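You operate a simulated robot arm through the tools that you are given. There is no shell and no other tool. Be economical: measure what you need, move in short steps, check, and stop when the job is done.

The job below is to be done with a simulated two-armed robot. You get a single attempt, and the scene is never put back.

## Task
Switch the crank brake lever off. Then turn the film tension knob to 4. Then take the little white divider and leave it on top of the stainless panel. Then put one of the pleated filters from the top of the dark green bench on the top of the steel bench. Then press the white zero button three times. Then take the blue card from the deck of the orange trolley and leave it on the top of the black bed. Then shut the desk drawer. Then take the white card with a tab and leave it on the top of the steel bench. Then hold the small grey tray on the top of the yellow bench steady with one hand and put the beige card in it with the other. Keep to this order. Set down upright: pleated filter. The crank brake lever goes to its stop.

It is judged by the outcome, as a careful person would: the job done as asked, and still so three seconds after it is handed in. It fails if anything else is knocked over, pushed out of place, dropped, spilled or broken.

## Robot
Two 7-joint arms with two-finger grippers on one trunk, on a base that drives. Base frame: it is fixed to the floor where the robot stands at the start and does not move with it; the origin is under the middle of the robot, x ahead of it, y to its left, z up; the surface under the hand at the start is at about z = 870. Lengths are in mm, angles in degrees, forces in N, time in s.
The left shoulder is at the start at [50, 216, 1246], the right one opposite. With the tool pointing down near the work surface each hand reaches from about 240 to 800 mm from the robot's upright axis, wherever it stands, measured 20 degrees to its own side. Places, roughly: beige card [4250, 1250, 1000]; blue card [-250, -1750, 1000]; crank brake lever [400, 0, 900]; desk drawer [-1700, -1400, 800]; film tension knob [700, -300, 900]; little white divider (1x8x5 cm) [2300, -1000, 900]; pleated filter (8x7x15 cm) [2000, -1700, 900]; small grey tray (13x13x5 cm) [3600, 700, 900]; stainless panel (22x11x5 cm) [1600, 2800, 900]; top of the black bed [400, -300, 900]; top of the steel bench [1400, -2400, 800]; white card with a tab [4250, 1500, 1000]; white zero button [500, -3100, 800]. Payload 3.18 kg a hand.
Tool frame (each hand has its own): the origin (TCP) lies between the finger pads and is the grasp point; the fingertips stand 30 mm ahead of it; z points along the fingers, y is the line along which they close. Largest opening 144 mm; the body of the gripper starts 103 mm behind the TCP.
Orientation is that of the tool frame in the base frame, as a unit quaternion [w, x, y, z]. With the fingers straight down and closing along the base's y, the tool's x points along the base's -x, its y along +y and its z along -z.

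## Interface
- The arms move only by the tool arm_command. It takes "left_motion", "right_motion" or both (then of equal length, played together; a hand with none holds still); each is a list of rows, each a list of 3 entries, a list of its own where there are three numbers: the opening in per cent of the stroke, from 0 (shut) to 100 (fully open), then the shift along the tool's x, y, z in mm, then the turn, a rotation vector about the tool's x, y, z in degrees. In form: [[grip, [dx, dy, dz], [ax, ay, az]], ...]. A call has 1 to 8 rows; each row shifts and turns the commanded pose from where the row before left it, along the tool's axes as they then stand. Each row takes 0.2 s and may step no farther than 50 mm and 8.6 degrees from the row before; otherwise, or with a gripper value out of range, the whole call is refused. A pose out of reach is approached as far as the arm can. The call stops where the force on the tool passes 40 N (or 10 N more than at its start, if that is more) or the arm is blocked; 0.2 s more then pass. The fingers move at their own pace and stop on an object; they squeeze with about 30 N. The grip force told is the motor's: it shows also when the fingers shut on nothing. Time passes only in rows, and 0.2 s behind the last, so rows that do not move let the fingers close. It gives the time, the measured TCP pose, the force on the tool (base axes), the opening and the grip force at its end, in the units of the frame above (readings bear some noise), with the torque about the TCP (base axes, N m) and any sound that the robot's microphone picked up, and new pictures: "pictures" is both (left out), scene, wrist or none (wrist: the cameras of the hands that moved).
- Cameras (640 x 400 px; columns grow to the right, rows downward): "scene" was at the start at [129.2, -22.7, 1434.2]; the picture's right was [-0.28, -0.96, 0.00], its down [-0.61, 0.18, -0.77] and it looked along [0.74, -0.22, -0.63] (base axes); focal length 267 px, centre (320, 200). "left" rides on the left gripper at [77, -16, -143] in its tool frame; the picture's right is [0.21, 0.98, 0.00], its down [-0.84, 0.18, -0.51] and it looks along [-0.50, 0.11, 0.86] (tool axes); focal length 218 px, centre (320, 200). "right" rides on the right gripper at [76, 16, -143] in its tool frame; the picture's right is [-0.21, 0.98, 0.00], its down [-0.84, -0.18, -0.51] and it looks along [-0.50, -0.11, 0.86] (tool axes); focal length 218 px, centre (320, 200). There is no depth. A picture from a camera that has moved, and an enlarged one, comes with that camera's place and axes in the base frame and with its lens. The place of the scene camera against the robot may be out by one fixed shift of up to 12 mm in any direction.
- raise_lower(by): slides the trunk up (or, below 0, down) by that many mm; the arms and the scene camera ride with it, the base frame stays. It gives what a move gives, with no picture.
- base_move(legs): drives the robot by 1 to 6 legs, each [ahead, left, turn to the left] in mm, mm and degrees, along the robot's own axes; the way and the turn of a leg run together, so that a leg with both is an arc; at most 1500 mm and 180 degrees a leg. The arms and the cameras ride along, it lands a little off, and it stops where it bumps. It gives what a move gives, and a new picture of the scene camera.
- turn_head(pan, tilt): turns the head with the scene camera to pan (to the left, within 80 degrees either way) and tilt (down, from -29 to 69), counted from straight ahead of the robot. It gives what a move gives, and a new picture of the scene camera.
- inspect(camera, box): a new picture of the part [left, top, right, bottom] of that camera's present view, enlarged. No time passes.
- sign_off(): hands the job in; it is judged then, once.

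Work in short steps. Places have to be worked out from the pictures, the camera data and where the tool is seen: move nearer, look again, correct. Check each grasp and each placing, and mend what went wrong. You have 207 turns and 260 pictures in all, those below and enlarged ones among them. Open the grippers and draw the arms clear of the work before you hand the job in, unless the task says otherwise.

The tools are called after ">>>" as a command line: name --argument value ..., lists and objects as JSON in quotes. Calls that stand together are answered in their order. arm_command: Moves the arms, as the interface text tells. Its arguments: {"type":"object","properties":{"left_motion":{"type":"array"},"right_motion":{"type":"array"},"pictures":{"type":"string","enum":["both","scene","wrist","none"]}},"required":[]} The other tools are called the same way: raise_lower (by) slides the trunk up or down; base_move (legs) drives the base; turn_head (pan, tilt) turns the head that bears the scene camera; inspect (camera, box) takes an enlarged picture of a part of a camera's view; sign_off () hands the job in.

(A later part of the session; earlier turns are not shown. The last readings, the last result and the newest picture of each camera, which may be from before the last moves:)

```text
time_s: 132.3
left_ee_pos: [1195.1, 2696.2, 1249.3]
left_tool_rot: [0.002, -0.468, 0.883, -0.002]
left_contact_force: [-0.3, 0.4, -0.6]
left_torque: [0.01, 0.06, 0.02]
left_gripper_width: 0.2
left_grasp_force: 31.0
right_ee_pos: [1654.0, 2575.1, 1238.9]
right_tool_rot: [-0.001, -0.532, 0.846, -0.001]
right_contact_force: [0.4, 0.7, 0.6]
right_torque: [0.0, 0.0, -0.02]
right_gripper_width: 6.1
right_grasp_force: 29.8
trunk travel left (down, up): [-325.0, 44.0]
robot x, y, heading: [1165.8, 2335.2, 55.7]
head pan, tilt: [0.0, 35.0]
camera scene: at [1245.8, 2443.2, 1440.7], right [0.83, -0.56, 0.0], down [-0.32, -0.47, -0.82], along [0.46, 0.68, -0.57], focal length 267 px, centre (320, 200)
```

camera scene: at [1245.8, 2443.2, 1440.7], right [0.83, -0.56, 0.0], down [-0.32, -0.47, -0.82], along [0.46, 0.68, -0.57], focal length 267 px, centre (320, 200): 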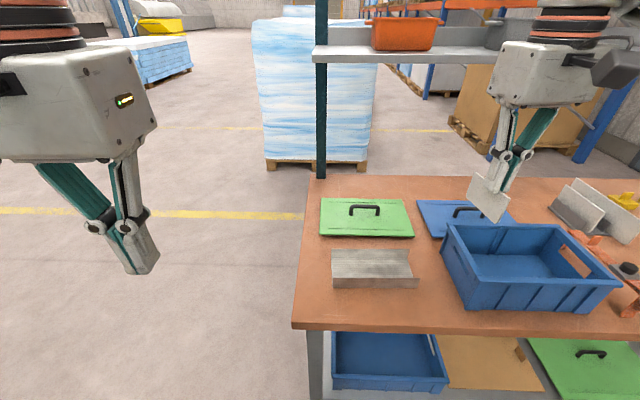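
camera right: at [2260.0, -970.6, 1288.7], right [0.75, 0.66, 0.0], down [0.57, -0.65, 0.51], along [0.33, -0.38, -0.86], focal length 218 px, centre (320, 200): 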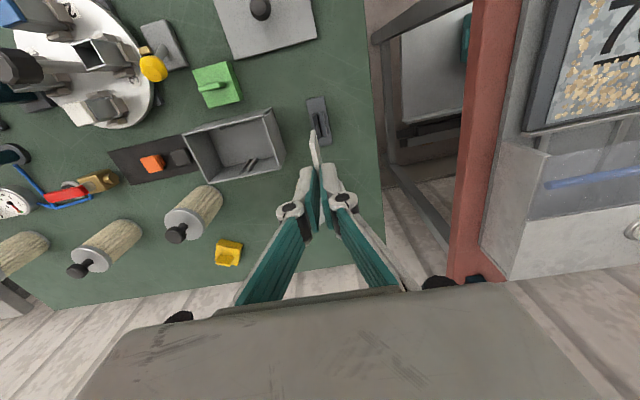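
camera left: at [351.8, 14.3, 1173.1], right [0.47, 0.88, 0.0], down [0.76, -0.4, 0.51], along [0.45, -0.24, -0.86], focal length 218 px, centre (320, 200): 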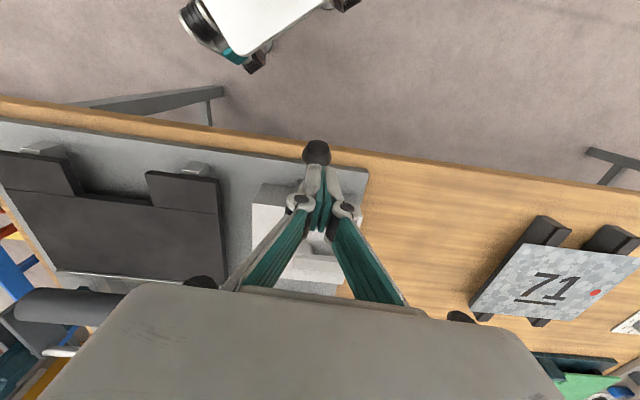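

Bring the held divider above the panel (z≈1150) and view from the wrist.

>>> arm_command --right_motion '[[0, [-38, 27, 15], [0, 0, 0]], [0, [-38, 27, 15], [0, 0, 0]], [0, [-38, 27, 15], [0, 0, 0]], [0, [-38, 27, 15], [0, 0, 0]], [0, [0, 0, 0], [0, 0, 8]]]' --pictures "both"

```text
time_s: 133.5
left_ee_pos: [1196.5, 2694.4, 1249.3]
left_tool_rot: [0.003, -0.469, 0.883, -0.001]
left_contact_force: [-0.4, 0.2, 0.7]
left_torque: [0.01, 0.04, 0.0]
left_gripper_width: 0.0
left_grasp_force: 30.8
right_ee_pos: [1625.4, 2758.5, 1181.8]
right_tool_rot: [0.0, -0.472, 0.882, 0.0]
right_contact_force: [-1.0, -0.1, 0.7]
right_torque: [0.02, 0.0, -0.03]
right_gripper_width: 5.6
right_grasp_force: 30.7
trunk travel left (down, up): [-325.0, 44.0]
robot x, y, heading: [1169.0, 2333.7, 55.6]
head pan, tilt: [0.0, 35.0]
camera scene: at [1246.7, 2441.9, 1440.8], right [0.83, -0.56, 0.0], down [-0.32, -0.47, -0.82], along [0.46, 0.68, -0.57], focal length 267 px, centre (320, 200)
camera right: at [1568.7, 2703.5, 1324.9], right [-0.7, 0.72, 0.0], down [0.62, 0.6, 0.51], along [0.36, 0.35, -0.86], focal length 218 px, centre (320, 200)
```

scene: 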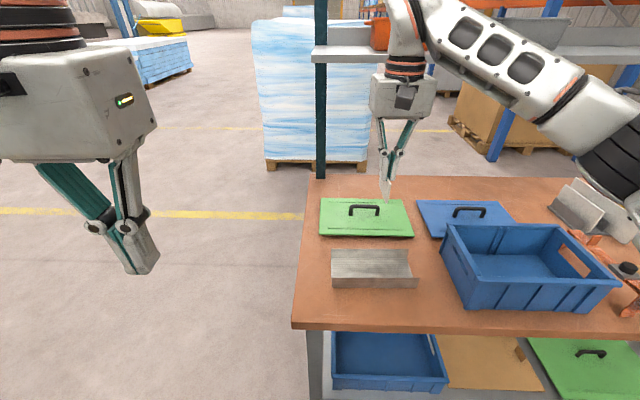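
right: 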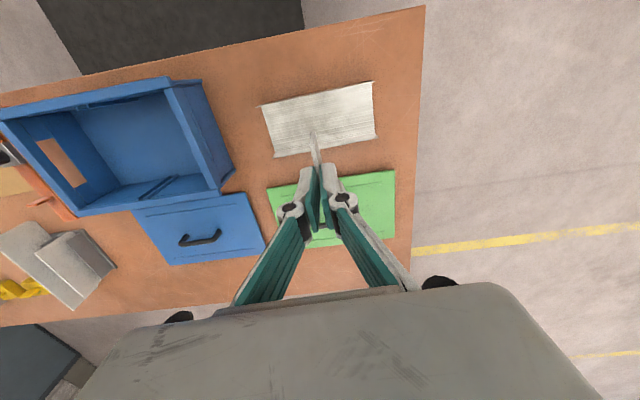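

Panel centre ≈[1627,2762], aligned within 2°. Descend to TCP z≈985 and check.

>>> arm_command --right_motion '[[0, [-4, 0, 40], [0, 0, 2]], [0, [0, 0, 40], [0, 0, 0]], [0, [0, 0, 40], [0, 0, 0]], [0, [0, 0, 40], [0, 0, 0]], [0, [0, 0, 37], [0, 0, 0]]]' --pictures "none"

>>> inspect --camera "scene" --box '[310, 190, 450, 310]'

>>> inspect --camera "right" --box '[220, 60, 420, 220]'

```text
time_s: 134.7
left_ee_pos: [1195.9, 2696.2, 1248.3]
left_tool_rot: [0.003, -0.468, 0.884, -0.001]
left_contact_force: [-0.3, -0.2, 0.4]
left_torque: [0.01, 0.04, 0.03]
left_gripper_width: 0.0
left_grasp_force: 30.6
right_ee_pos: [1674.2, 2783.5, 1009.2]
right_tool_rot: [-0.004, -0.461, 0.887, -0.002]
right_contact_force: [0.7, -0.1, -0.6]
right_torque: [-0.04, 0.02, 0.01]
right_gripper_width: 6.0
right_grasp_force: 30.7
right hand out of reach, approached as far as the arm can: row 2, 3, 4, 5
trunk travel left (down, up): [-325.0, 44.0]
robot x, y, heading: [1168.2, 2337.5, 55.6]
head pan, tilt: [0.0, 35.0]
```

```text
3.33 times, centred on (380, 250) of scene
camera zoom: at [1246.4, 2443.4, 1440.6], right [0.83, -0.56, 0.0], down [-0.32, -0.47, -0.82], along [0.46, 0.68, -0.57], focal length 889 px, centre (120, 33)
```

zoom: 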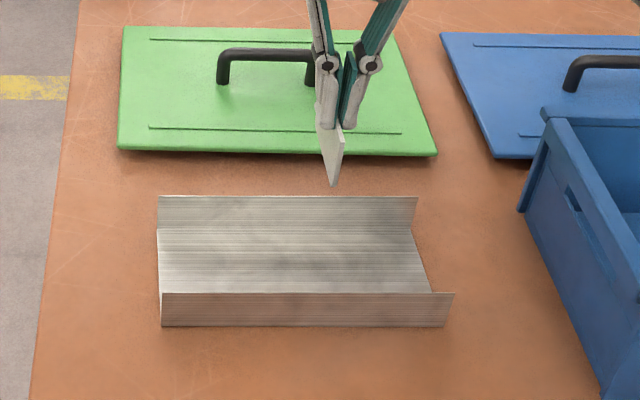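

```text
2.50 times, centred on (320, 140) of right
camera zoom: at [1618.1, 2730.9, 1154.1], right [-0.68, 0.73, 0.0], down [0.63, 0.59, 0.5], along [0.37, 0.34, -0.87], focal length 546 px, centre (320, 350)
```

zoom: 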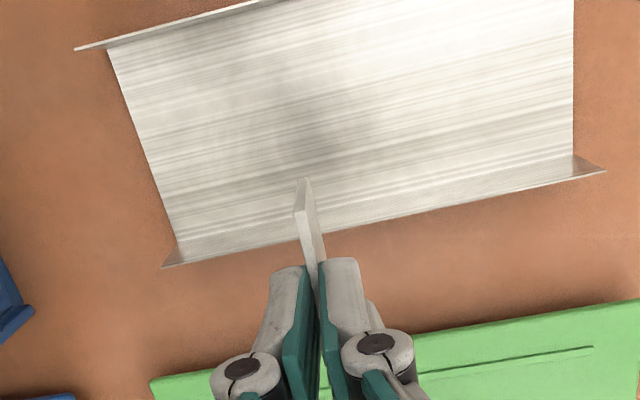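

Same wrist limit as before. Raise, then shift base left 130 and turn 12° right for a better arm posture.

>>> arm_command --right_motion '[[0, [0, 0, -45], [0, 0, -4]], [0, [0, 0, -45], [0, 0, -4]], [0, [0, 0, -45], [0, 0, 0]], [0, [0, 0, -45], [0, 0, 0]]]' --pictures "none"

>>> base_move --legs '[[0, 140, 0], [0, 0, -13]]'

```text
time_s: 135.7
left_ee_pos: [1193.8, 2695.5, 1249.3]
left_tool_rot: [0.003, -0.469, 0.883, -0.002]
left_contact_force: [-0.1, -0.7, -0.7]
left_torque: [0.0, -0.04, 0.02]
left_gripper_width: 0.0
left_grasp_force: 30.9
right_ee_pos: [1673.6, 2785.0, 1192.6]
right_tool_rot: [0.0, -0.519, 0.855, 0.0]
right_contact_force: [-0.7, -0.7, -0.7]
right_torque: [0.02, -0.05, 0.02]
right_gripper_width: 5.6
right_grasp_force: 30.1
trunk travel left (down, up): [-325.0, 44.0]
robot x, y, heading: [1168.3, 2337.4, 55.6]
head pan, tilt: [0.0, 35.0]
```

```text
time_s: 138.4
left_ee_pos: [1160.7, 2760.2, 1248.4]
left_tool_rot: [0.004, -0.364, 0.931, -0.002]
left_contact_force: [0.5, -1.7, 0.9]
left_torque: [0.02, -0.02, -0.03]
left_gripper_width: 0.0
left_grasp_force: 30.8
right_ee_pos: [1647.0, 2737.5, 1192.2]
right_tool_rot: [0.001, -0.417, 0.909, 0.0]
right_contact_force: [1.0, -0.7, 0.9]
right_torque: [0.03, 0.03, 0.01]
right_gripper_width: 6.1
right_grasp_force: 29.9
trunk travel left (down, up): [-325.0, 44.0]
robot x, y, heading: [1051.1, 2416.0, 42.4]
head pan, tilt: [0.0, 35.0]
camera scene: at [1151.0, 2503.4, 1440.7], right [0.68, -0.74, 0.0], down [-0.42, -0.39, -0.82], along [0.6, 0.55, -0.57], focal length 267 px, centre (320, 200)
```

scene: 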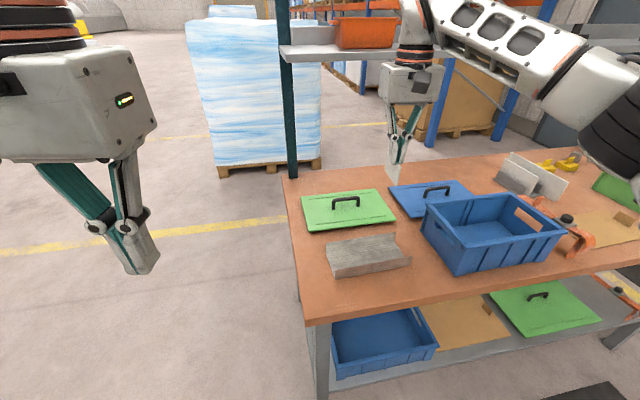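

>>> arm_command --right_motion '[[0, [-5.5, 31, 20], [0, 0, 0]], [0, [0, 0, 40], [0, 0, -5.2]], [0, [0, 0, 40], [0, 0, 0]]]' --pictures "none"

>>> inspect --camera "right" --box '[220, 60, 420, 220]'

```text
time_s: 139.2
left_ee_pos: [1159.9, 2761.0, 1248.4]
left_tool_rot: [0.003, -0.364, 0.931, -0.002]
left_contact_force: [-0.3, 1.0, -0.3]
left_torque: [-0.04, -0.03, -0.01]
left_gripper_width: 0.2
left_grasp_force: 31.4
right_ee_pos: [1625.1, 2767.8, 1091.5]
right_tool_rot: [0.0, -0.457, 0.889, 0.0]
right_contact_force: [0.0, -0.9, -0.2]
right_torque: [-0.04, -0.03, 0.0]
right_gripper_width: 5.9
right_grasp_force: 30.1
trunk travel left (down, up): [-325.0, 44.0]
robot x, y, heading: [1054.0, 2417.3, 42.7]
head pan, tilt: [0.0, 35.0]
```

```text
2.50 times, centred on (320, 140) of right
camera zoom: at [1566.4, 2713.5, 1235.2], right [-0.67, 0.74, 0.0], down [0.64, 0.58, 0.51], along [0.38, 0.34, -0.86], focal length 546 px, centre (320, 350)
```

zoom: 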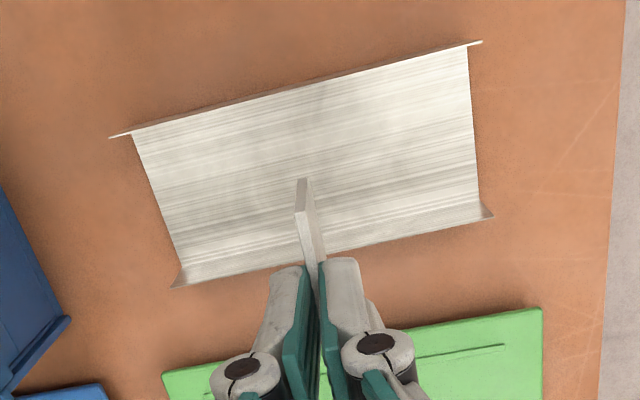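

Channel floor centre ≈[1633,2763], floor z≈850. Correct and descend to TCP 940.

>>> arm_command --right_motion '[[0, [-1.5, -8.8, 30], [0, 0, 0]], [0, [0, 0, 40], [0, 0, 0]], [0, [0, 0, 40], [0, 0, 0]], [0, [0, 0, 30], [0, 0, 0]]]' --pictures "none"

>>> inspect --camera "right" --box '[220, 60, 420, 220]'

>>> inspect --camera "scene" --box '[310, 190, 430, 290]'

```text
time_s: 140.2
left_ee_pos: [1159.0, 2760.1, 1248.0]
left_tool_rot: [0.002, -0.364, 0.931, -0.002]
left_contact_force: [-0.5, 0.2, 0.0]
left_torque: [0.03, 0.0, -0.01]
left_gripper_width: 0.0
left_grasp_force: 30.3
right_ee_pos: [1636.6, 2758.9, 951.2]
right_tool_rot: [0.001, -0.457, 0.889, 0.0]
right_contact_force: [1.3, 0.0, -0.3]
right_torque: [-0.01, -0.02, 0.01]
right_gripper_width: 6.0
right_grasp_force: 29.7
trunk travel left (down, up): [-325.0, 44.0]
robot x, y, heading: [1050.2, 2412.8, 42.2]
head pan, tilt: [0.0, 35.0]
```

```text
2.50 times, centred on (320, 140) of right
camera zoom: at [1578.3, 2706.8, 1094.9], right [-0.67, 0.74, 0.0], down [0.64, 0.58, 0.51], along [0.38, 0.34, -0.86], focal length 546 px, centre (320, 350)
```

zoom: 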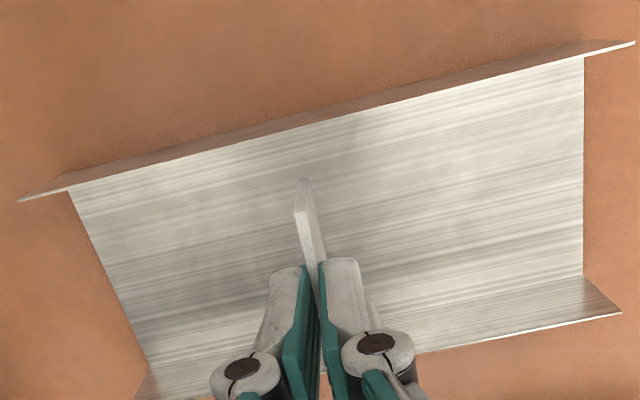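

```text
4.00 times, centred on (370, 240) of scene
camera zoom: at [1150.9, 2503.9, 1440.7], right [0.68, -0.74, 0.0], down [-0.42, -0.39, -0.82], along [0.6, 0.55, -0.57], focal length 1067 px, centre (120, 40)
```

zoom: 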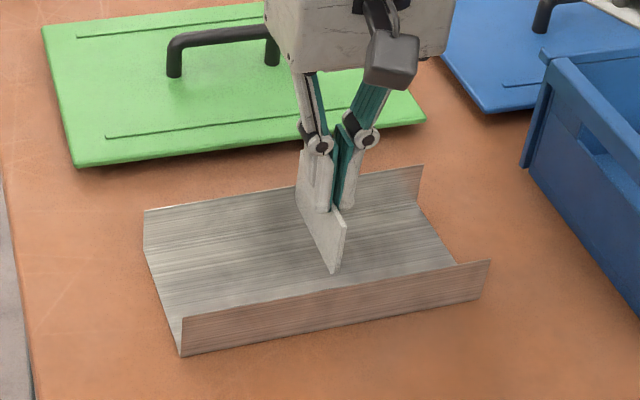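

Floor z≈852; need 5 mm further forward to be centred. Lower to just above, then feel for contact in small steps.

>>> arm_command --right_motion '[[0, [-5, 0, 5], [0, 0, 0]], [0, [0, 0, 13], [0, 0, 0]], [0, [0, 0, 10], [0, 0, 0]], [0, [0, 0, 4], [0, 0, 0]]]' --pictures "none"

>>> inspect --camera "scene" --box '[310, 190, 430, 290]'

```text
time_s: 141.2
left_ee_pos: [1157.8, 2758.7, 1249.6]
left_tool_rot: [0.003, -0.365, 0.931, -0.001]
left_contact_force: [-0.5, 0.3, -0.4]
left_torque: [0.0, 0.0, 0.03]
left_gripper_width: 0.0
left_grasp_force: 30.4
right_ee_pos: [1637.3, 2764.6, 925.6]
right_tool_rot: [0.003, -0.457, 0.889, 0.002]
right_contact_force: [-1.3, -1.8, 24.7]
right_torque: [-0.52, 0.33, -0.01]
right_gripper_width: 5.7
right_grasp_force: 30.7
trunk travel left (down, up): [-325.0, 44.0]
robot x, y, heading: [1048.5, 2415.8, 42.6]
head pan, tilt: [0.0, 35.0]
```

```text
4.00 times, centred on (370, 240) of scene
camera zoom: at [1148.5, 2502.5, 1441.3], right [0.68, -0.74, 0.0], down [-0.42, -0.39, -0.82], along [0.61, 0.55, -0.57], focal length 1067 px, centre (120, 40)
```

zoom: 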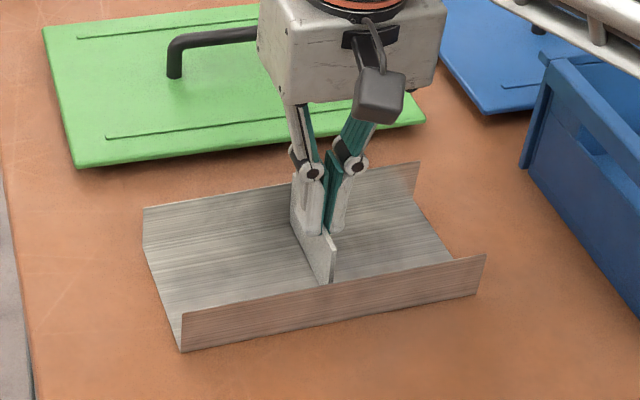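

Contact with the floor of the channel. Ease up 2 mm, open slightly and rise.

>>> arm_command --right_motion '[[0, [0, 0, -3], [0, 0, 0]], [0, [0, 0, 0], [0, 0, 0]], [15, [0, 0, 0], [0, 0, 0]], [20, [0, 0, 0], [0, 0, 0]], [20, [0, 0, 0], [0, 0, 0]]]' --pictures "none"

>>> arm_command --right_motion '[[20, [0, 0, -20], [0, 0, 0]], [20, [0, 0, -40], [0, 0, 0]], [20, [0, 0, -45], [0, 0, 0]], [20, [0, 0, -45], [0, 0, 0]], [20, [0, 0, -45], [0, 0, 0]]]' --pictures "none"

>>> inspect --camera "scene" --box '[310, 190, 430, 290]'

```text
time_s: 142.4
left_ee_pos: [1159.7, 2760.6, 1248.4]
left_tool_rot: [0.003, -0.364, 0.931, -0.001]
left_contact_force: [0.2, 0.5, -0.5]
left_torque: [-0.02, 0.01, 0.03]
left_gripper_width: 0.0
left_grasp_force: 30.9
right_ee_pos: [1639.1, 2762.5, 922.7]
right_tool_rot: [0.0, -0.457, 0.89, 0.001]
right_contact_force: [0.1, -0.4, -0.3]
right_torque: [0.04, 0.01, -0.02]
right_gripper_width: 28.6
right_grasp_force: 0.2
trunk travel left (down, up): [-325.0, 44.0]
robot x, y, heading: [1047.4, 2417.9, 42.8]
head pan, tilt: [0.0, 35.0]
```

```text
time_s: 143.6
left_ee_pos: [1159.3, 2760.7, 1249.0]
left_tool_rot: [0.003, -0.364, 0.931, -0.002]
left_contact_force: [-0.6, -0.2, -1.0]
left_torque: [-0.01, -0.03, 0.02]
left_gripper_width: 0.1
left_grasp_force: 31.0
right_ee_pos: [1639.0, 2763.1, 1118.2]
right_tool_rot: [0.0, -0.457, 0.89, 0.0]
right_contact_force: [-0.6, 0.3, -0.5]
right_torque: [-0.01, -0.07, 0.02]
right_gripper_width: 28.7
right_grasp_force: 0.1
trunk travel left (down, up): [-325.0, 44.0]
robot x, y, heading: [1049.6, 2415.6, 42.4]
head pan, tilt: [0.0, 35.0]
```

```text
4.00 times, centred on (370, 240) of scene
camera zoom: at [1149.6, 2503.6, 1440.9], right [0.68, -0.74, 0.0], down [-0.42, -0.39, -0.82], along [0.6, 0.55, -0.57], focal length 1067 px, centre (120, 40)
```

zoom: 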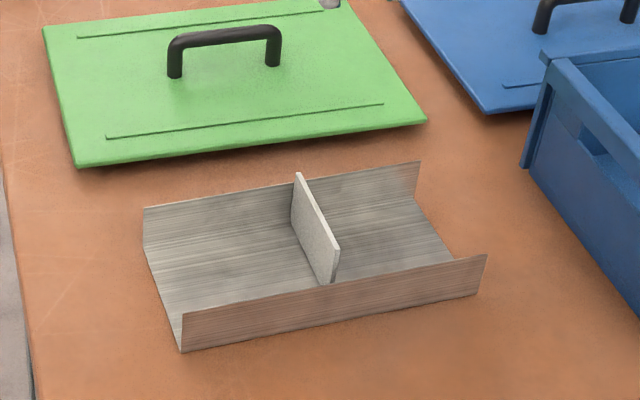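

The divider stands in the panel. Next, a pleated filter. Retract the right hand and drive back to the green bench.

>>> arm_command --right_motion '[[20, [40, 0, -28], [0, 0, 0]], [20, [40, 0, -28], [0, 0, 0]], [20, [40, 0, -28], [0, 0, 0]], [20, [40, 0, -28], [0, 0, 0]], [20, [40, -20, 0], [0, 0, 0]]]' --pictures "none"

>>> base_move --legs '[[-150, 0, 0], [0, 0, -79], [1400, 0, 0], [800, 0, 0]]'

```text
time_s: 144.8
left_ee_pos: [1160.8, 2758.8, 1249.2]
left_tool_rot: [0.003, -0.363, 0.932, -0.001]
left_contact_force: [-0.3, -0.4, 0.4]
left_torque: [0.12, 0.05, -0.02]
left_gripper_width: 0.0
left_grasp_force: 30.7
right_ee_pos: [1541.9, 2581.4, 1229.2]
right_tool_rot: [-0.001, -0.458, 0.889, 0.001]
right_contact_force: [0.7, -0.9, 0.5]
right_torque: [0.08, 0.01, -0.03]
right_gripper_width: 28.8
right_grasp_force: 0.0
trunk travel left (down, up): [-325.0, 44.0]
robot x, y, heading: [1048.8, 2414.4, 42.3]
head pan, tilt: [0.0, 35.0]
```

```text
time_s: 146.3
left_ee_pos: [1053.8, 2658.1, 1248.4]
left_tool_rot: [0.002, -0.363, 0.932, -0.001]
left_contact_force: [-0.8, -0.2, 0.6]
left_torque: [0.02, 0.01, 0.01]
left_gripper_width: 0.0
left_grasp_force: 30.8
right_ee_pos: [1435.5, 2482.1, 1228.7]
right_tool_rot: [0.0, -0.457, 0.889, 0.0]
right_contact_force: [0.3, -0.1, 0.7]
right_torque: [-0.02, 0.01, -0.01]
right_gripper_width: 29.1
right_grasp_force: 0.0
trunk travel left (down, up): [-325.0, 44.0]
robot x, y, heading: [941.1, 2308.5, 42.3]
head pan, tilt: [0.0, 35.0]
stopped in leg 2: the robot was blocked; the commanded pose is now the measured one
camera scene: at [1044.9, 2401.8, 1440.6], right [0.67, -0.74, 0.0], down [-0.42, -0.39, -0.82], along [0.6, 0.55, -0.57], focal length 267 px, centre (320, 200)
```

scene: 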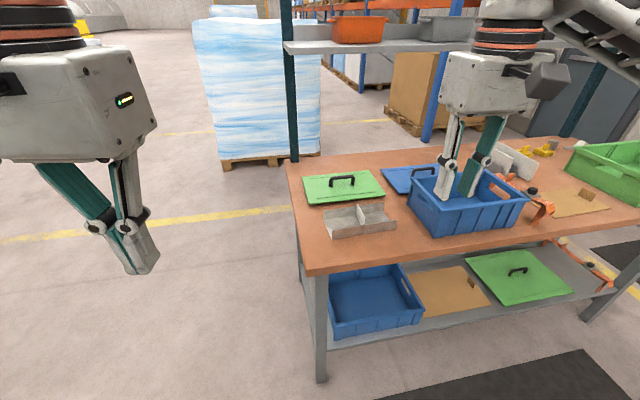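

The turn was blocked; look to the left and right with the head to find what's near.

>>> turn_head --pan 80 --tilt 40

>>> turn_head --pan -80 --tilt 40

```text
time_s: 147.9
left_ee_pos: [1053.0, 2658.5, 1248.6]
left_tool_rot: [0.003, -0.364, 0.932, -0.002]
left_contact_force: [0.0, -0.6, 0.1]
left_torque: [0.01, -0.01, 0.01]
left_gripper_width: 0.0
left_grasp_force: 30.7
right_ee_pos: [1434.6, 2481.4, 1229.9]
right_tool_rot: [0.0, -0.456, 0.89, 0.0]
right_contact_force: [-0.3, 1.0, 0.5]
right_torque: [-0.01, 0.01, -0.01]
right_gripper_width: 28.7
right_grasp_force: 0.1
trunk travel left (down, up): [-325.0, 44.0]
robot x, y, heading: [940.8, 2309.3, 42.5]
head pan, tilt: [80.0, 40.0]
camera scene: at [933.7, 2413.5, 1433.2], right [0.84, 0.54, 0.0], down [0.34, -0.54, -0.77], along [-0.41, 0.65, -0.64], focal length 267 px, centre (320, 200)
```

scene: 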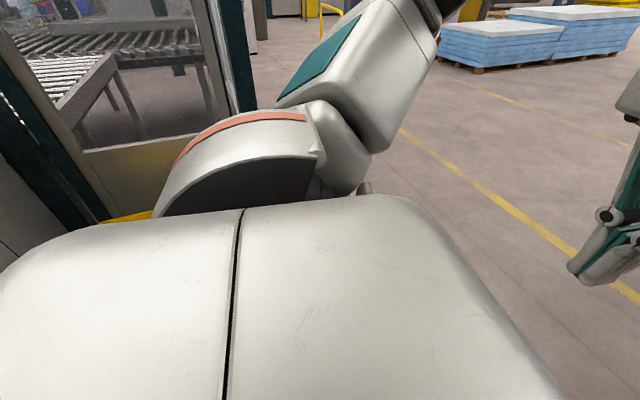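

```text
time_s: 150.3
left_ee_pos: [1053.1, 2658.0, 1249.4]
left_tool_rot: [0.002, -0.363, 0.932, -0.002]
left_contact_force: [-0.2, -0.1, -0.5]
left_torque: [0.0, -0.03, -0.03]
left_gripper_width: 0.2
left_grasp_force: 30.6
right_ee_pos: [1434.9, 2481.2, 1230.1]
right_tool_rot: [0.0, -0.457, 0.89, 0.0]
right_contact_force: [0.1, 0.0, 0.9]
right_torque: [0.0, -0.01, -0.03]
right_gripper_width: 29.0
right_grasp_force: 0.0
trunk travel left (down, up): [-325.0, 44.0]
robot x, y, heading: [943.9, 2313.1, 42.1]
head pan, tilt: [-80.0, 40.0]
camera scene: at [1046.7, 2289.9, 1433.2], right [-0.61, -0.79, 0.0], down [-0.51, 0.39, -0.77], along [0.61, -0.47, -0.64], focal length 267 px, centre (320, 200)
```

scene: 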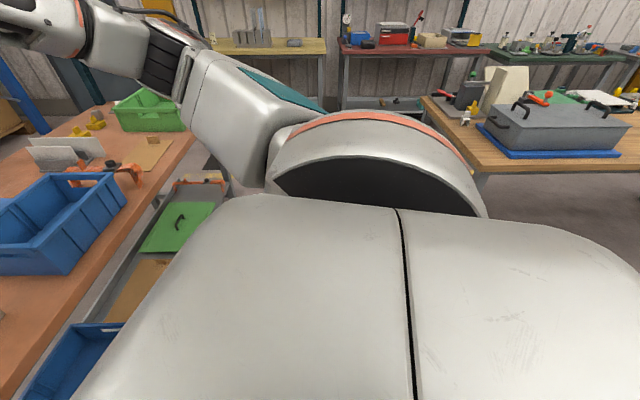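

The machine frame stands right behind on the left. Slide toward the gap (mostly right) first, then turn.

>>> base_move --legs '[[100, -500, 0], [0, 0, -78.5], [1400, 0, 0]]'

>>> turn_head --pan -5 --tilt 35

```text
time_s: 165.1
left_ee_pos: [2879.0, 1206.5, 1249.8]
left_tool_rot: [0.002, 0.289, 0.957, -0.003]
left_contact_force: [0.0, -0.3, 0.1]
left_torque: [0.02, -0.01, -0.05]
left_gripper_width: 0.3
left_grasp_force: 31.4
right_ee_pos: [2799.1, 793.4, 1228.7]
right_tool_rot: [0.0, 0.19, 0.982, 0.0]
right_contact_force: [0.0, -0.6, 0.6]
right_torque: [-0.01, -0.01, 0.03]
right_gripper_width: 28.8
right_grasp_force: 0.0
trunk travel left (down, up): [-325.0, 44.0]
robot x, y, heading: [2518.3, 1230.1, -33.8]
head pan, tilt: [-80.0, 40.0]
camera scene: at [2523.9, 1133.1, 1433.2], right [-0.92, 0.4, 0.0], down [0.26, 0.59, -0.77], along [-0.31, -0.7, -0.64], focal length 267 px, centre (320, 200)
```

scene: 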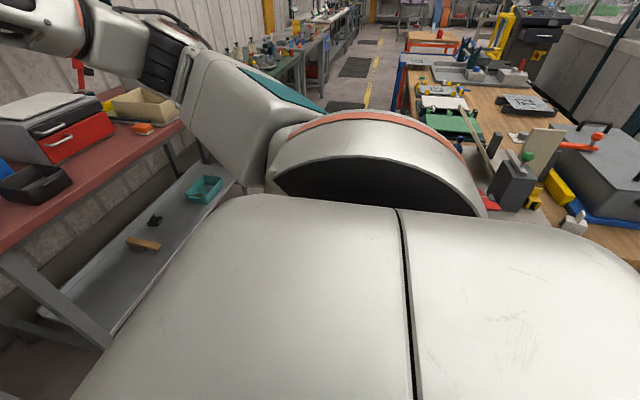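

```text
time_s: 166.5
left_ee_pos: [2878.1, 1207.3, 1248.3]
left_tool_rot: [0.0, 0.289, 0.957, -0.003]
left_contact_force: [0.0, -0.3, -0.3]
left_torque: [-0.01, 0.0, 0.01]
left_gripper_width: 0.0
left_grasp_force: 30.9
right_ee_pos: [2798.1, 794.5, 1229.2]
right_tool_rot: [-0.001, 0.189, 0.982, 0.0]
right_contact_force: [-0.8, 0.4, 0.4]
right_torque: [0.01, 0.0, -0.01]
right_gripper_width: 29.1
right_grasp_force: 0.1
trunk travel left (down, up): [-325.0, 44.0]
robot x, y, heading: [2518.1, 1231.3, -34.0]
head pan, tilt: [-5.0, 35.0]
camera scene: at [2626.6, 1155.9, 1440.7], right [-0.63, -0.78, 0.0], down [-0.45, 0.36, -0.82], along [0.64, -0.51, -0.57], focal length 267 px, centre (320, 200)
```

scene: 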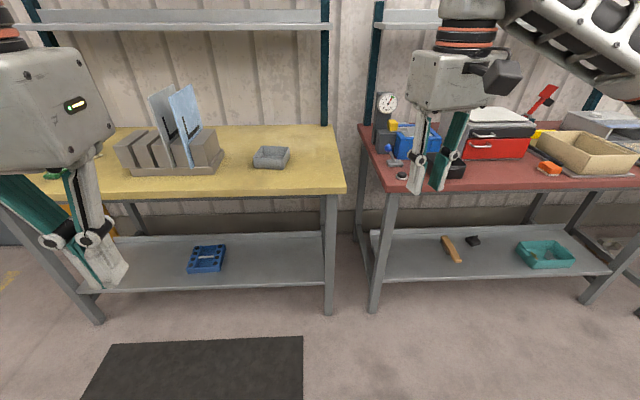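

Go ahead 330 mm and strafe right to the green bench.

>>> base_move --legs '[[330, 0, -2.4], [0, -1450, 0], [0, -450, 0]]'

```text
time_s: 185.2
left_ee_pos: [2031.4, -532.1, 1247.9]
left_tool_rot: [0.001, 0.312, 0.95, -0.004]
left_contact_force: [-0.1, 0.0, -0.2]
left_torque: [-0.01, 0.01, -0.02]
left_gripper_width: 0.0
left_grasp_force: 30.3
right_ee_pos: [1930.8, -941.2, 1229.6]
right_tool_rot: [0.0, 0.213, 0.977, 0.0]
right_contact_force: [0.6, -0.1, 0.4]
right_torque: [0.03, -0.04, 0.0]
right_gripper_width: 28.9
right_grasp_force: 0.0
trunk travel left (down, up): [-325.0, 44.0]
robot x, y, heading: [1671.0, -491.2, -36.6]
head pan, tilt: [-5.0, 35.0]
camera scene: at [1777.4, -570.7, 1440.7], right [-0.66, -0.75, 0.0], down [-0.43, 0.38, -0.82], along [0.61, -0.54, -0.57], focal length 267 px, centre (320, 200)
```

scene: 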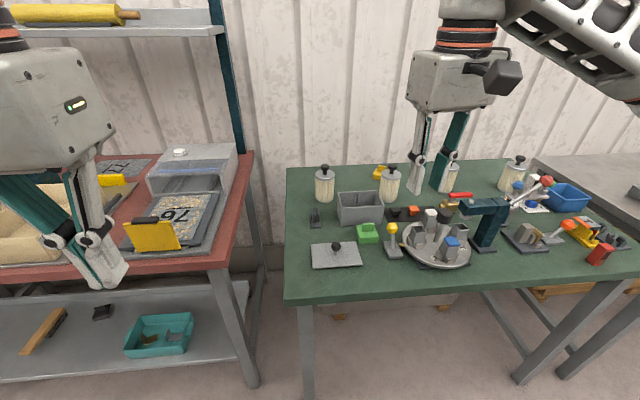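

Approach the left-most filter: ahead 260, left 140.

>>> base_move --legs '[[260, 140, 0]]'

>>> turn_head --pan -15 --tilt 35

```text
time_s: 187.2
left_ee_pos: [2320.7, -567.0, 1248.1]
left_tool_rot: [0.001, 0.311, 0.95, -0.003]
left_contact_force: [-0.7, 0.5, 0.0]
left_torque: [-0.03, 0.02, 0.04]
left_gripper_width: 0.0
left_grasp_force: 30.5
right_ee_pos: [2221.0, -975.2, 1229.6]
right_tool_rot: [0.0, 0.213, 0.977, 0.001]
right_contact_force: [-0.3, 0.9, -0.2]
right_torque: [0.02, 0.03, -0.01]
right_gripper_width: 28.9
right_grasp_force: 0.0
trunk travel left (down, up): [-325.0, 44.0]
robot x, y, heading: [1961.9, -525.5, -36.3]
head pan, tilt: [-5.0, 35.0]
camera scene: at [2066.8, -605.8, 1440.7], right [-0.66, -0.75, 0.0], down [-0.43, 0.38, -0.82], along [0.61, -0.54, -0.57], focal length 267 px, centre (320, 200)
```

scene: 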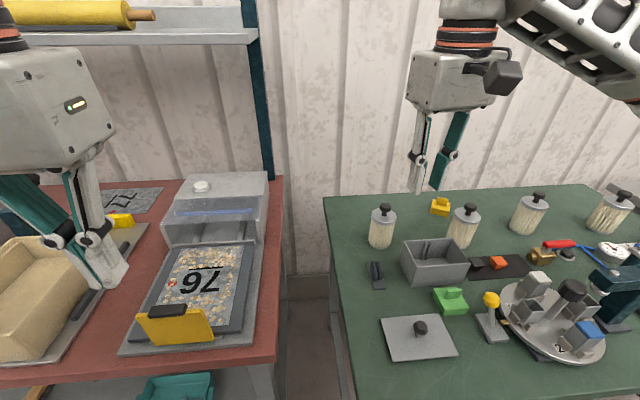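

```text
time_s: 188.0
left_ee_pos: [2319.8, -566.3, 1249.2]
left_tool_rot: [0.001, 0.311, 0.95, -0.003]
left_contact_force: [-0.4, 0.1, -0.2]
left_torque: [0.0, -0.01, 0.01]
left_gripper_width: 0.2
left_grasp_force: 30.2
right_ee_pos: [2220.4, -975.8, 1229.0]
right_tool_rot: [0.0, 0.213, 0.977, 0.0]
right_contact_force: [0.2, 0.3, 0.2]
right_torque: [0.02, -0.01, -0.02]
right_gripper_width: 28.8
right_grasp_force: 0.1
trunk travel left (down, up): [-325.0, 44.0]
robot x, y, heading: [1959.0, -528.2, -36.8]
head pan, tilt: [-15.0, 35.0]
camera scene: at [2054.7, -616.1, 1440.8], right [-0.78, -0.62, 0.0], down [-0.36, 0.45, -0.82], along [0.51, -0.64, -0.57], focal length 267 px, centre (320, 200)
```

scene: 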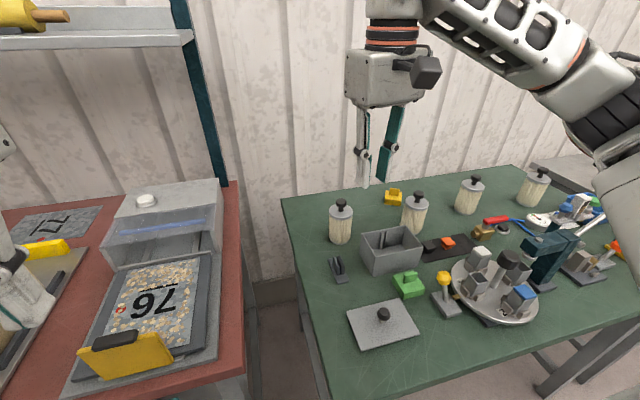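

Filter ≈[2388,−1132], base ~865. Move the right hand over it, opened wide, z≈1160, and view.

>>> arm_command --right_motion '[[80, [-36.3, -12, 12], [0, 0, 0]], [80, [-36.3, -12, 12], [0, 0, 0]], [80, [-36.3, -12, 12], [0, 0, 0]], [80, [-36.3, -12, 12], [0, 0, 0]], [80, [-36.3, -12, 12], [0, 0, 0]], [80, [-36.3, -12, 12], [0, 0, 0]]]' --pictures "wrist"

```text
time_s: 189.4
left_ee_pos: [2321.5, -565.7, 1247.9]
left_tool_rot: [0.001, 0.311, 0.95, -0.004]
left_contact_force: [0.4, 0.4, 0.9]
left_torque: [-0.05, 0.11, 0.02]
left_gripper_width: 0.2
left_grasp_force: 30.5
right_ee_pos: [2392.1, -1133.0, 1154.7]
right_tool_rot: [0.001, 0.211, 0.977, 0.0]
right_contact_force: [-0.5, -0.9, 0.6]
right_torque: [0.03, 0.03, 0.0]
right_gripper_width: 115.0
right_grasp_force: 0.1
trunk travel left (down, up): [-325.0, 44.0]
robot x, y, heading: [1961.3, -524.3, -36.4]
head pan, tilt: [-15.0, 35.0]
camera right: at [2328.8, -1087.1, 1298.9], right [0.59, 0.8, 0.0], down [0.69, -0.51, 0.51], along [0.41, -0.3, -0.86], focal length 218 px, centre (320, 200)
```

right: 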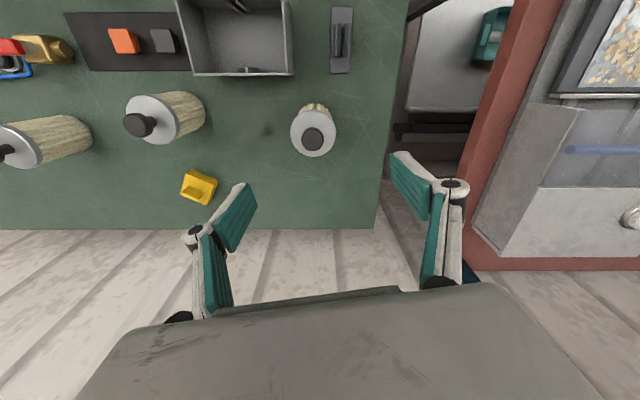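

Offset about (+5,−8) in tool axes. Correct, descend to TCP 1060, re-check.

>>> arm_command --right_motion '[[80, [5, -8.5, 30], [0, 0, 0]], [80, [0, 0, 35], [0, 0, 0]], [80, [0, 0, 30], [0, 0, 0]]]' --pictures "wrist"

>>> inspect --camera "scene" --box '[280, 130, 420, 290]'

```text
time_s: 190.2
left_ee_pos: [2320.6, -569.0, 1248.7]
left_tool_rot: [0.001, 0.311, 0.95, -0.003]
left_contact_force: [-0.3, 0.2, 0.7]
left_torque: [0.03, 0.03, 0.04]
left_gripper_width: 0.0
left_grasp_force: 31.0
right_ee_pos: [2383.6, -1141.9, 1062.3]
right_tool_rot: [0.001, 0.213, 0.977, 0.001]
right_contact_force: [-0.1, -0.2, 0.4]
right_torque: [0.01, -0.02, 0.01]
right_gripper_width: 115.1
right_grasp_force: 0.0
trunk travel left (down, up): [-325.0, 44.0]
robot x, y, heading: [1959.4, -523.6, -36.7]
head pan, tilt: [-15.0, 35.0]
camera right: at [2320.2, -1095.2, 1206.4], right [0.6, 0.8, 0.0], down [0.69, -0.51, 0.51], along [0.41, -0.3, -0.86], focal length 218 px, centre (320, 200)
```

right: 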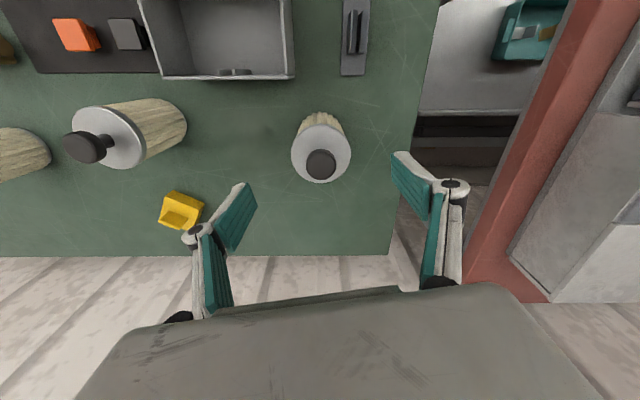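

```text
2.50 times, centred on (350, 210) of scene
camera zoom: at [2055.3, -617.0, 1440.6], right [-0.78, -0.62, 0.0], down [-0.36, 0.45, -0.82], along [0.51, -0.64, -0.57], focal length 667 px, centre (245, 175)
```

zoom: 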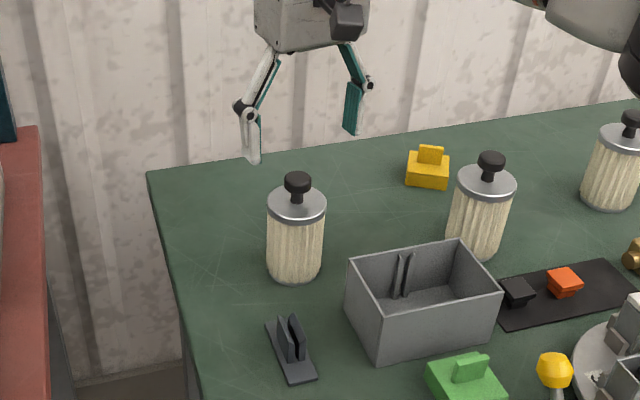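

Well centred. Descend 110 mm with fingers around the filter and close.

>>> arm_command --right_motion '[[80, [2, 0, 30], [0, 0, 0]], [80, [0, 0, 40], [0, 0, 0]], [80, [0, 0, 40], [0, 0, 0]], [30, [0, 0, 0], [0, 0, 0]], [30, [0, 0, 0], [0, 0, 0]], [30, [0, 0, 0], [0, 0, 0]]]' --pictures "none"

>>> inspect --camera "scene" --box '[280, 130, 420, 290]'

```text
time_s: 191.6
left_ee_pos: [2319.3, -568.6, 1248.7]
left_tool_rot: [0.001, 0.311, 0.95, -0.003]
left_contact_force: [0.1, 1.4, 1.1]
left_torque: [0.01, 0.0, 0.01]
left_gripper_width: 0.1
left_grasp_force: 30.3
right_ee_pos: [2378.6, -1136.1, 954.1]
right_tool_rot: [-0.001, 0.213, 0.977, 0.0]
right_contact_force: [0.1, 0.8, -0.8]
right_torque: [-0.02, 0.01, 0.02]
right_gripper_width: 68.1
right_grasp_force: 30.0
trunk travel left (down, up): [-325.0, 44.0]
robot x, y, heading: [1960.3, -527.6, -36.4]
head pan, tilt: [-15.0, 35.0]
```

```text
2.50 times, centred on (350, 210) of scene
camera zoom: at [2055.1, -616.4, 1440.7], right [-0.78, -0.62, 0.0], down [-0.36, 0.45, -0.82], along [0.51, -0.64, -0.57], focal length 667 px, centre (245, 175)
```

zoom: 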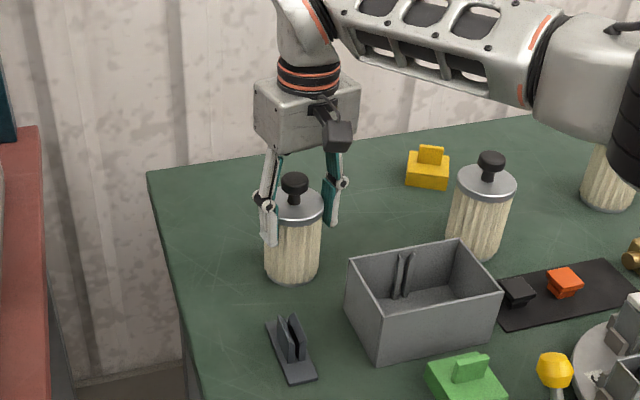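

Gripped (68 mm). Lift and retract.

>>> arm_command --right_motion '[[20, [0, 0, -20], [0, 0, 0]], [20, [0, 0, -40], [0, 0, 0]], [20, [0, 0, -45], [0, 0, 0]], [20, [0, 0, -45], [0, 0, 0]], [20, [0, 0, -45], [0, 0, 0]], [20, [40, 0, -25], [0, 0, 0]], [20, [45, 0, 0], [0, 0, 0]], [20, [45, 0, 0], [0, 0, 0]]]' --pictures "scene"

```text
time_s: 193.4
left_ee_pos: [2318.4, -566.9, 1249.1]
left_tool_rot: [0.002, 0.311, 0.95, -0.004]
left_contact_force: [-0.5, 0.7, -0.5]
left_torque: [0.02, -0.05, 0.0]
left_gripper_width: 0.2
left_grasp_force: 30.5
right_ee_pos: [2257.7, -1081.3, 1172.6]
right_tool_rot: [0.0, 0.213, 0.977, 0.0]
right_contact_force: [-0.5, -0.1, -2.4]
right_torque: [-0.01, -0.01, 0.01]
right_gripper_width: 67.6
right_grasp_force: 30.3
trunk travel left (down, up): [-325.0, 44.0]
robot x, y, heading: [1957.8, -524.4, -36.2]
head pan, tilt: [-15.0, 35.0]
camera scene: at [2052.7, -616.4, 1440.9], right [-0.78, -0.62, 0.0], down [-0.36, 0.45, -0.82], along [0.51, -0.64, -0.57], focal length 267 px, centre (320, 200)
```

scene: 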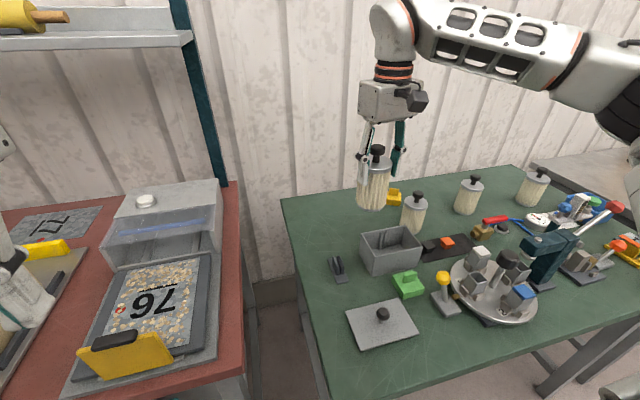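

>>> arm_command --right_motion '[[20, [30, 0, -30], [0, 0, 0]], [20, [30, 0, -30], [0, 0, 0]], [20, [40, 0, 0], [0, 0, 0]]]' --pictures "none"

>>> base_move --legs '[[-270, 0, 0], [0, -1400, 0]]'

```text
time_s: 194.2
left_ee_pos: [2318.0, -569.0, 1249.1]
left_tool_rot: [0.001, 0.312, 0.95, -0.003]
left_contact_force: [-0.9, -0.3, 0.6]
left_torque: [0.02, -0.04, -0.01]
left_gripper_width: 0.0
left_grasp_force: 30.6
right_ee_pos: [2168.1, -1041.3, 1230.9]
right_tool_rot: [0.001, 0.213, 0.977, 0.0]
right_contact_force: [-1.0, -0.3, -3.0]
right_torque: [0.01, -0.02, 0.0]
right_gripper_width: 68.2
right_grasp_force: 30.0
trunk travel left (down, up): [-325.0, 44.0]
robot x, y, heading: [1962.6, -526.0, -36.3]
head pan, tilt: [-15.0, 35.0]
```

```text
time_s: 208.3
left_ee_pos: [1262.8, -1555.5, 1248.0]
left_tool_rot: [0.001, 0.309, 0.951, -0.002]
left_contact_force: [0.2, 0.4, -0.3]
left_torque: [0.0, -0.02, 0.02]
left_gripper_width: 0.0
left_grasp_force: 30.7
right_ee_pos: [1114.8, -2029.4, 1231.1]
right_tool_rot: [-0.001, 0.21, 0.978, 0.0]
right_contact_force: [-0.3, 0.0, -1.9]
right_torque: [0.0, 0.03, -0.01]
right_gripper_width: 68.0
right_grasp_force: 29.7
trunk travel left (down, up): [-325.0, 44.0]
robot x, y, heading: [904.4, -1516.5, -36.1]
head pan, tilt: [-15.0, 35.0]
camera scene: at [997.8, -1606.2, 1440.7], right [-0.78, -0.63, 0.0], down [-0.36, 0.45, -0.82], along [0.51, -0.64, -0.57], focal length 267 px, centre (320, 200)
```

scene: 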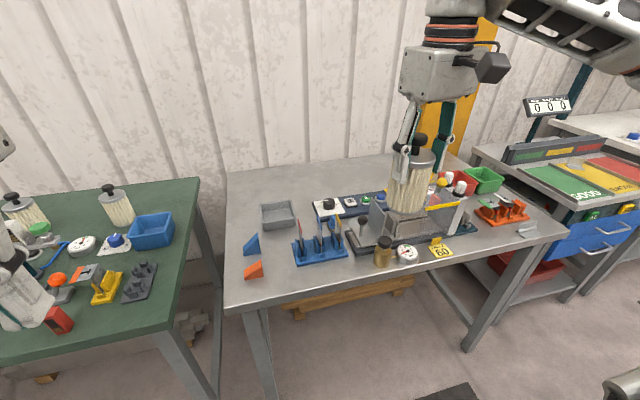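

The steel bench has free space at its left, beside the small grey tray (~[1718,−2053]). Move base ahead 280 and left 270 to use the right hand there.

>>> base_move --legs '[[280, 270, 0]]'

>>> turn_head --pan -20 --tilt 42

```text
time_s: 211.3
left_ee_pos: [1650.3, -1502.4, 1248.5]
left_tool_rot: [0.001, 0.313, 0.95, -0.003]
left_contact_force: [0.5, 1.0, -0.3]
left_torque: [-0.03, 0.04, -0.03]
left_gripper_width: 0.2
left_grasp_force: 30.5
right_ee_pos: [1496.8, -1975.4, 1230.1]
right_tool_rot: [0.0, 0.215, 0.977, 0.0]
right_contact_force: [0.5, 0.9, -1.6]
right_torque: [0.01, 0.05, -0.02]
right_gripper_width: 68.0
right_grasp_force: 29.9
trunk travel left (down, up): [-325.0, 44.0]
robot x, y, heading: [1292.3, -1455.5, -36.7]
head pan, tilt: [-15.0, 35.0]
camera scene: at [1384.0, -1550.8, 1440.7], right [-0.78, -0.62, 0.0], down [-0.36, 0.45, -0.82], along [0.51, -0.64, -0.57], focal length 267 px, centre (320, 200)
```

scene: 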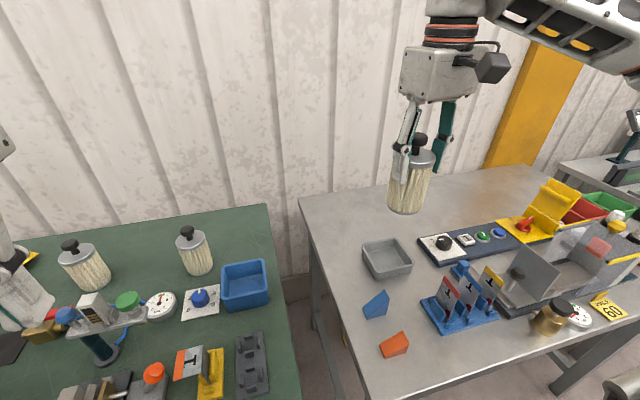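

```text
time_s: 212.0
left_ee_pos: [1648.4, -1502.5, 1249.0]
left_tool_rot: [0.001, 0.313, 0.95, -0.004]
left_contact_force: [-0.1, -0.1, 0.8]
left_torque: [-0.01, -0.01, -0.02]
left_gripper_width: 0.0
left_grasp_force: 30.9
right_ee_pos: [1496.9, -1976.0, 1230.0]
right_tool_rot: [0.0, 0.215, 0.977, 0.0]
right_contact_force: [-0.2, 0.8, -1.4]
right_torque: [-0.02, 0.05, -0.01]
right_gripper_width: 67.8
right_grasp_force: 29.9
trunk travel left (down, up): [-325.0, 44.0]
robot x, y, heading: [1288.1, -1456.3, -36.7]
head pan, tilt: [-20.0, 42.0]
camera scene: at [1374.9, -1551.6, 1430.3], right [-0.84, -0.55, 0.0], down [-0.37, 0.56, -0.74], along [0.41, -0.62, -0.67], focal length 267 px, centre (320, 200)
```

scene: 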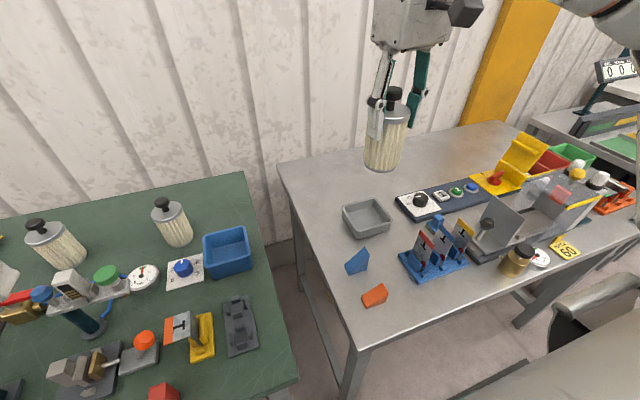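

Move the filter above the target spot [1722,−2052] and look down with the wrist camera.

>>> arm_command --right_motion '[[20, [-39.4, 4.2, 12], [0, 0, 0]], [20, [-39.4, 4.2, 12], [0, 0, 0]], [20, [-39.4, 4.2, 12], [0, 0, 0]], [20, [-39.4, 4.2, 12], [0, 0, 0]], [20, [-39.4, 4.2, 12], [0, 0, 0]], [20, [-39.4, 4.2, 12], [0, 0, 0]]]' --pictures "both"

```text
time_s: 213.4
left_ee_pos: [1650.2, -1501.9, 1248.4]
left_tool_rot: [-0.001, 0.313, 0.95, -0.003]
left_contact_force: [-0.4, -0.3, -0.3]
left_torque: [-0.03, 0.03, 0.01]
left_gripper_width: 0.2
left_grasp_force: 30.6
right_ee_pos: [1724.1, -2046.5, 1159.1]
right_tool_rot: [-0.001, 0.214, 0.977, -0.001]
right_contact_force: [0.7, 0.2, -2.1]
right_torque: [0.0, 0.05, 0.01]
right_gripper_width: 67.6
right_grasp_force: 29.6
trunk travel left (down, up): [-325.0, 44.0]
robot x, y, heading: [1290.5, -1457.6, -36.8]
head pan, tilt: [-20.0, 42.0]
camera scene: at [1377.2, -1551.0, 1430.1], right [-0.84, -0.55, 0.0], down [-0.37, 0.56, -0.74], along [0.41, -0.62, -0.67], focal length 267 px, centre (320, 200)
camera right: at [1660.7, -2001.3, 1302.7], right [0.6, 0.8, 0.0], down [0.69, -0.52, 0.51], along [0.41, -0.3, -0.86], focal length 218 px, centre (320, 200)
```

scene: 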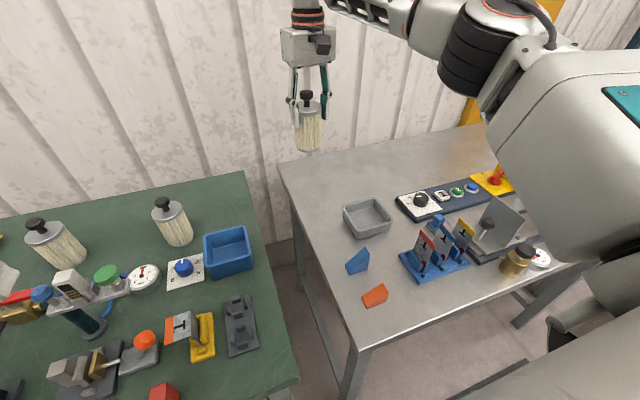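
right: 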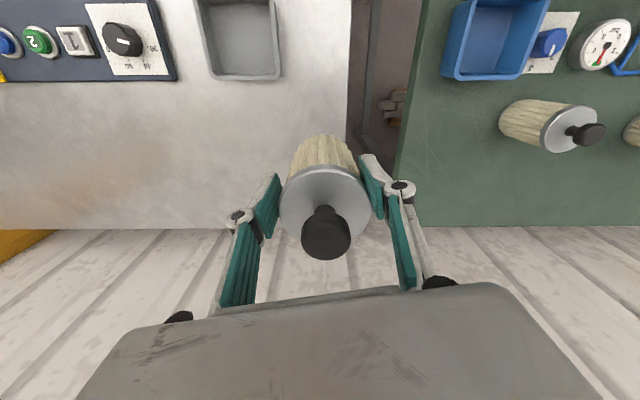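

The axis falls on free bench ~57 mm from the left edge, clear of the tray. Shift 8 mm inward and descend to TCP ≈970.

>>> arm_command --right_motion '[[20, [0, -8, 35], [0, 0, 0]], [20, [0, 0, 40], [0, 0, 0]], [20, [0, 0, 40], [0, 0, 0]], [20, [0, 0, 40], [0, 0, 0]], [20, [0, 0, 30], [0, 0, 0]]]' --pictures "none"

>>> inspect --camera "scene" --box '[250, 80, 410, 240]'

```text
time_s: 214.6
left_ee_pos: [1649.6, -1503.5, 1248.8]
left_tool_rot: [0.001, 0.313, 0.95, -0.003]
left_contact_force: [-0.2, -0.5, -0.4]
left_torque: [0.0, 0.01, 0.02]
left_gripper_width: 0.0
left_grasp_force: 30.8
right_ee_pos: [1718.4, -2061.6, 970.9]
right_tool_rot: [0.001, 0.215, 0.977, 0.001]
right_contact_force: [1.1, -0.3, -1.2]
right_torque: [0.02, 0.05, 0.01]
right_gripper_width: 68.0
right_grasp_force: 30.2
trunk travel left (down, up): [-325.0, 44.0]
robot x, y, heading: [1292.4, -1457.2, -36.8]
head pan, tilt: [-20.0, 42.0]
```

```text
2.50 times, centred on (330, 160) of scene
camera zoom: at [1375.3, -1552.0, 1430.2], right [-0.84, -0.55, 0.0], down [-0.37, 0.56, -0.74], along [0.41, -0.62, -0.67], focal length 667 px, centre (295, 300)
```

zoom: 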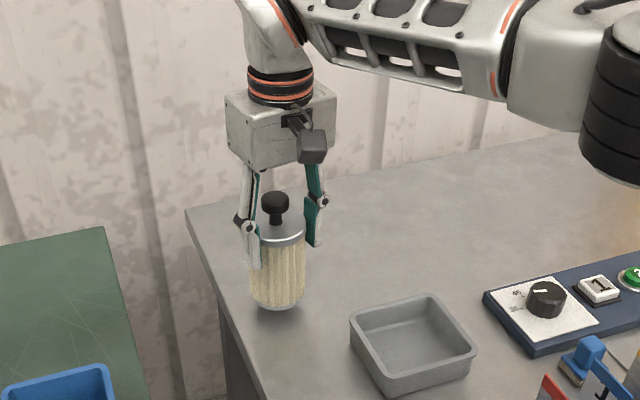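

Well placed; lower in small steps until contact.

>>> arm_command --right_motion '[[20, [0, 0, 6], [0, 0, 0]], [20, [0, 0, 6], [0, 0, 0]], [20, [0, 0, 4], [0, 0, 0]]]' --pictures "none"

```text
time_s: 215.4
left_ee_pos: [1648.8, -1502.5, 1248.7]
left_tool_rot: [0.001, 0.313, 0.95, -0.003]
left_contact_force: [-0.5, 0.4, 0.0]
left_torque: [0.01, 0.01, -0.01]
left_gripper_width: 0.0
left_grasp_force: 30.4
right_ee_pos: [1719.0, -2061.4, 957.0]
right_tool_rot: [0.0, 0.214, 0.977, 0.0]
right_contact_force: [0.0, -0.3, -2.4]
right_torque: [0.02, 0.03, 0.02]
right_gripper_width: 67.3
right_grasp_force: 29.7
trunk travel left (down, up): [-325.0, 44.0]
robot x, y, heading: [1286.8, -1461.1, -36.9]
head pan, tilt: [-20.0, 42.0]
```

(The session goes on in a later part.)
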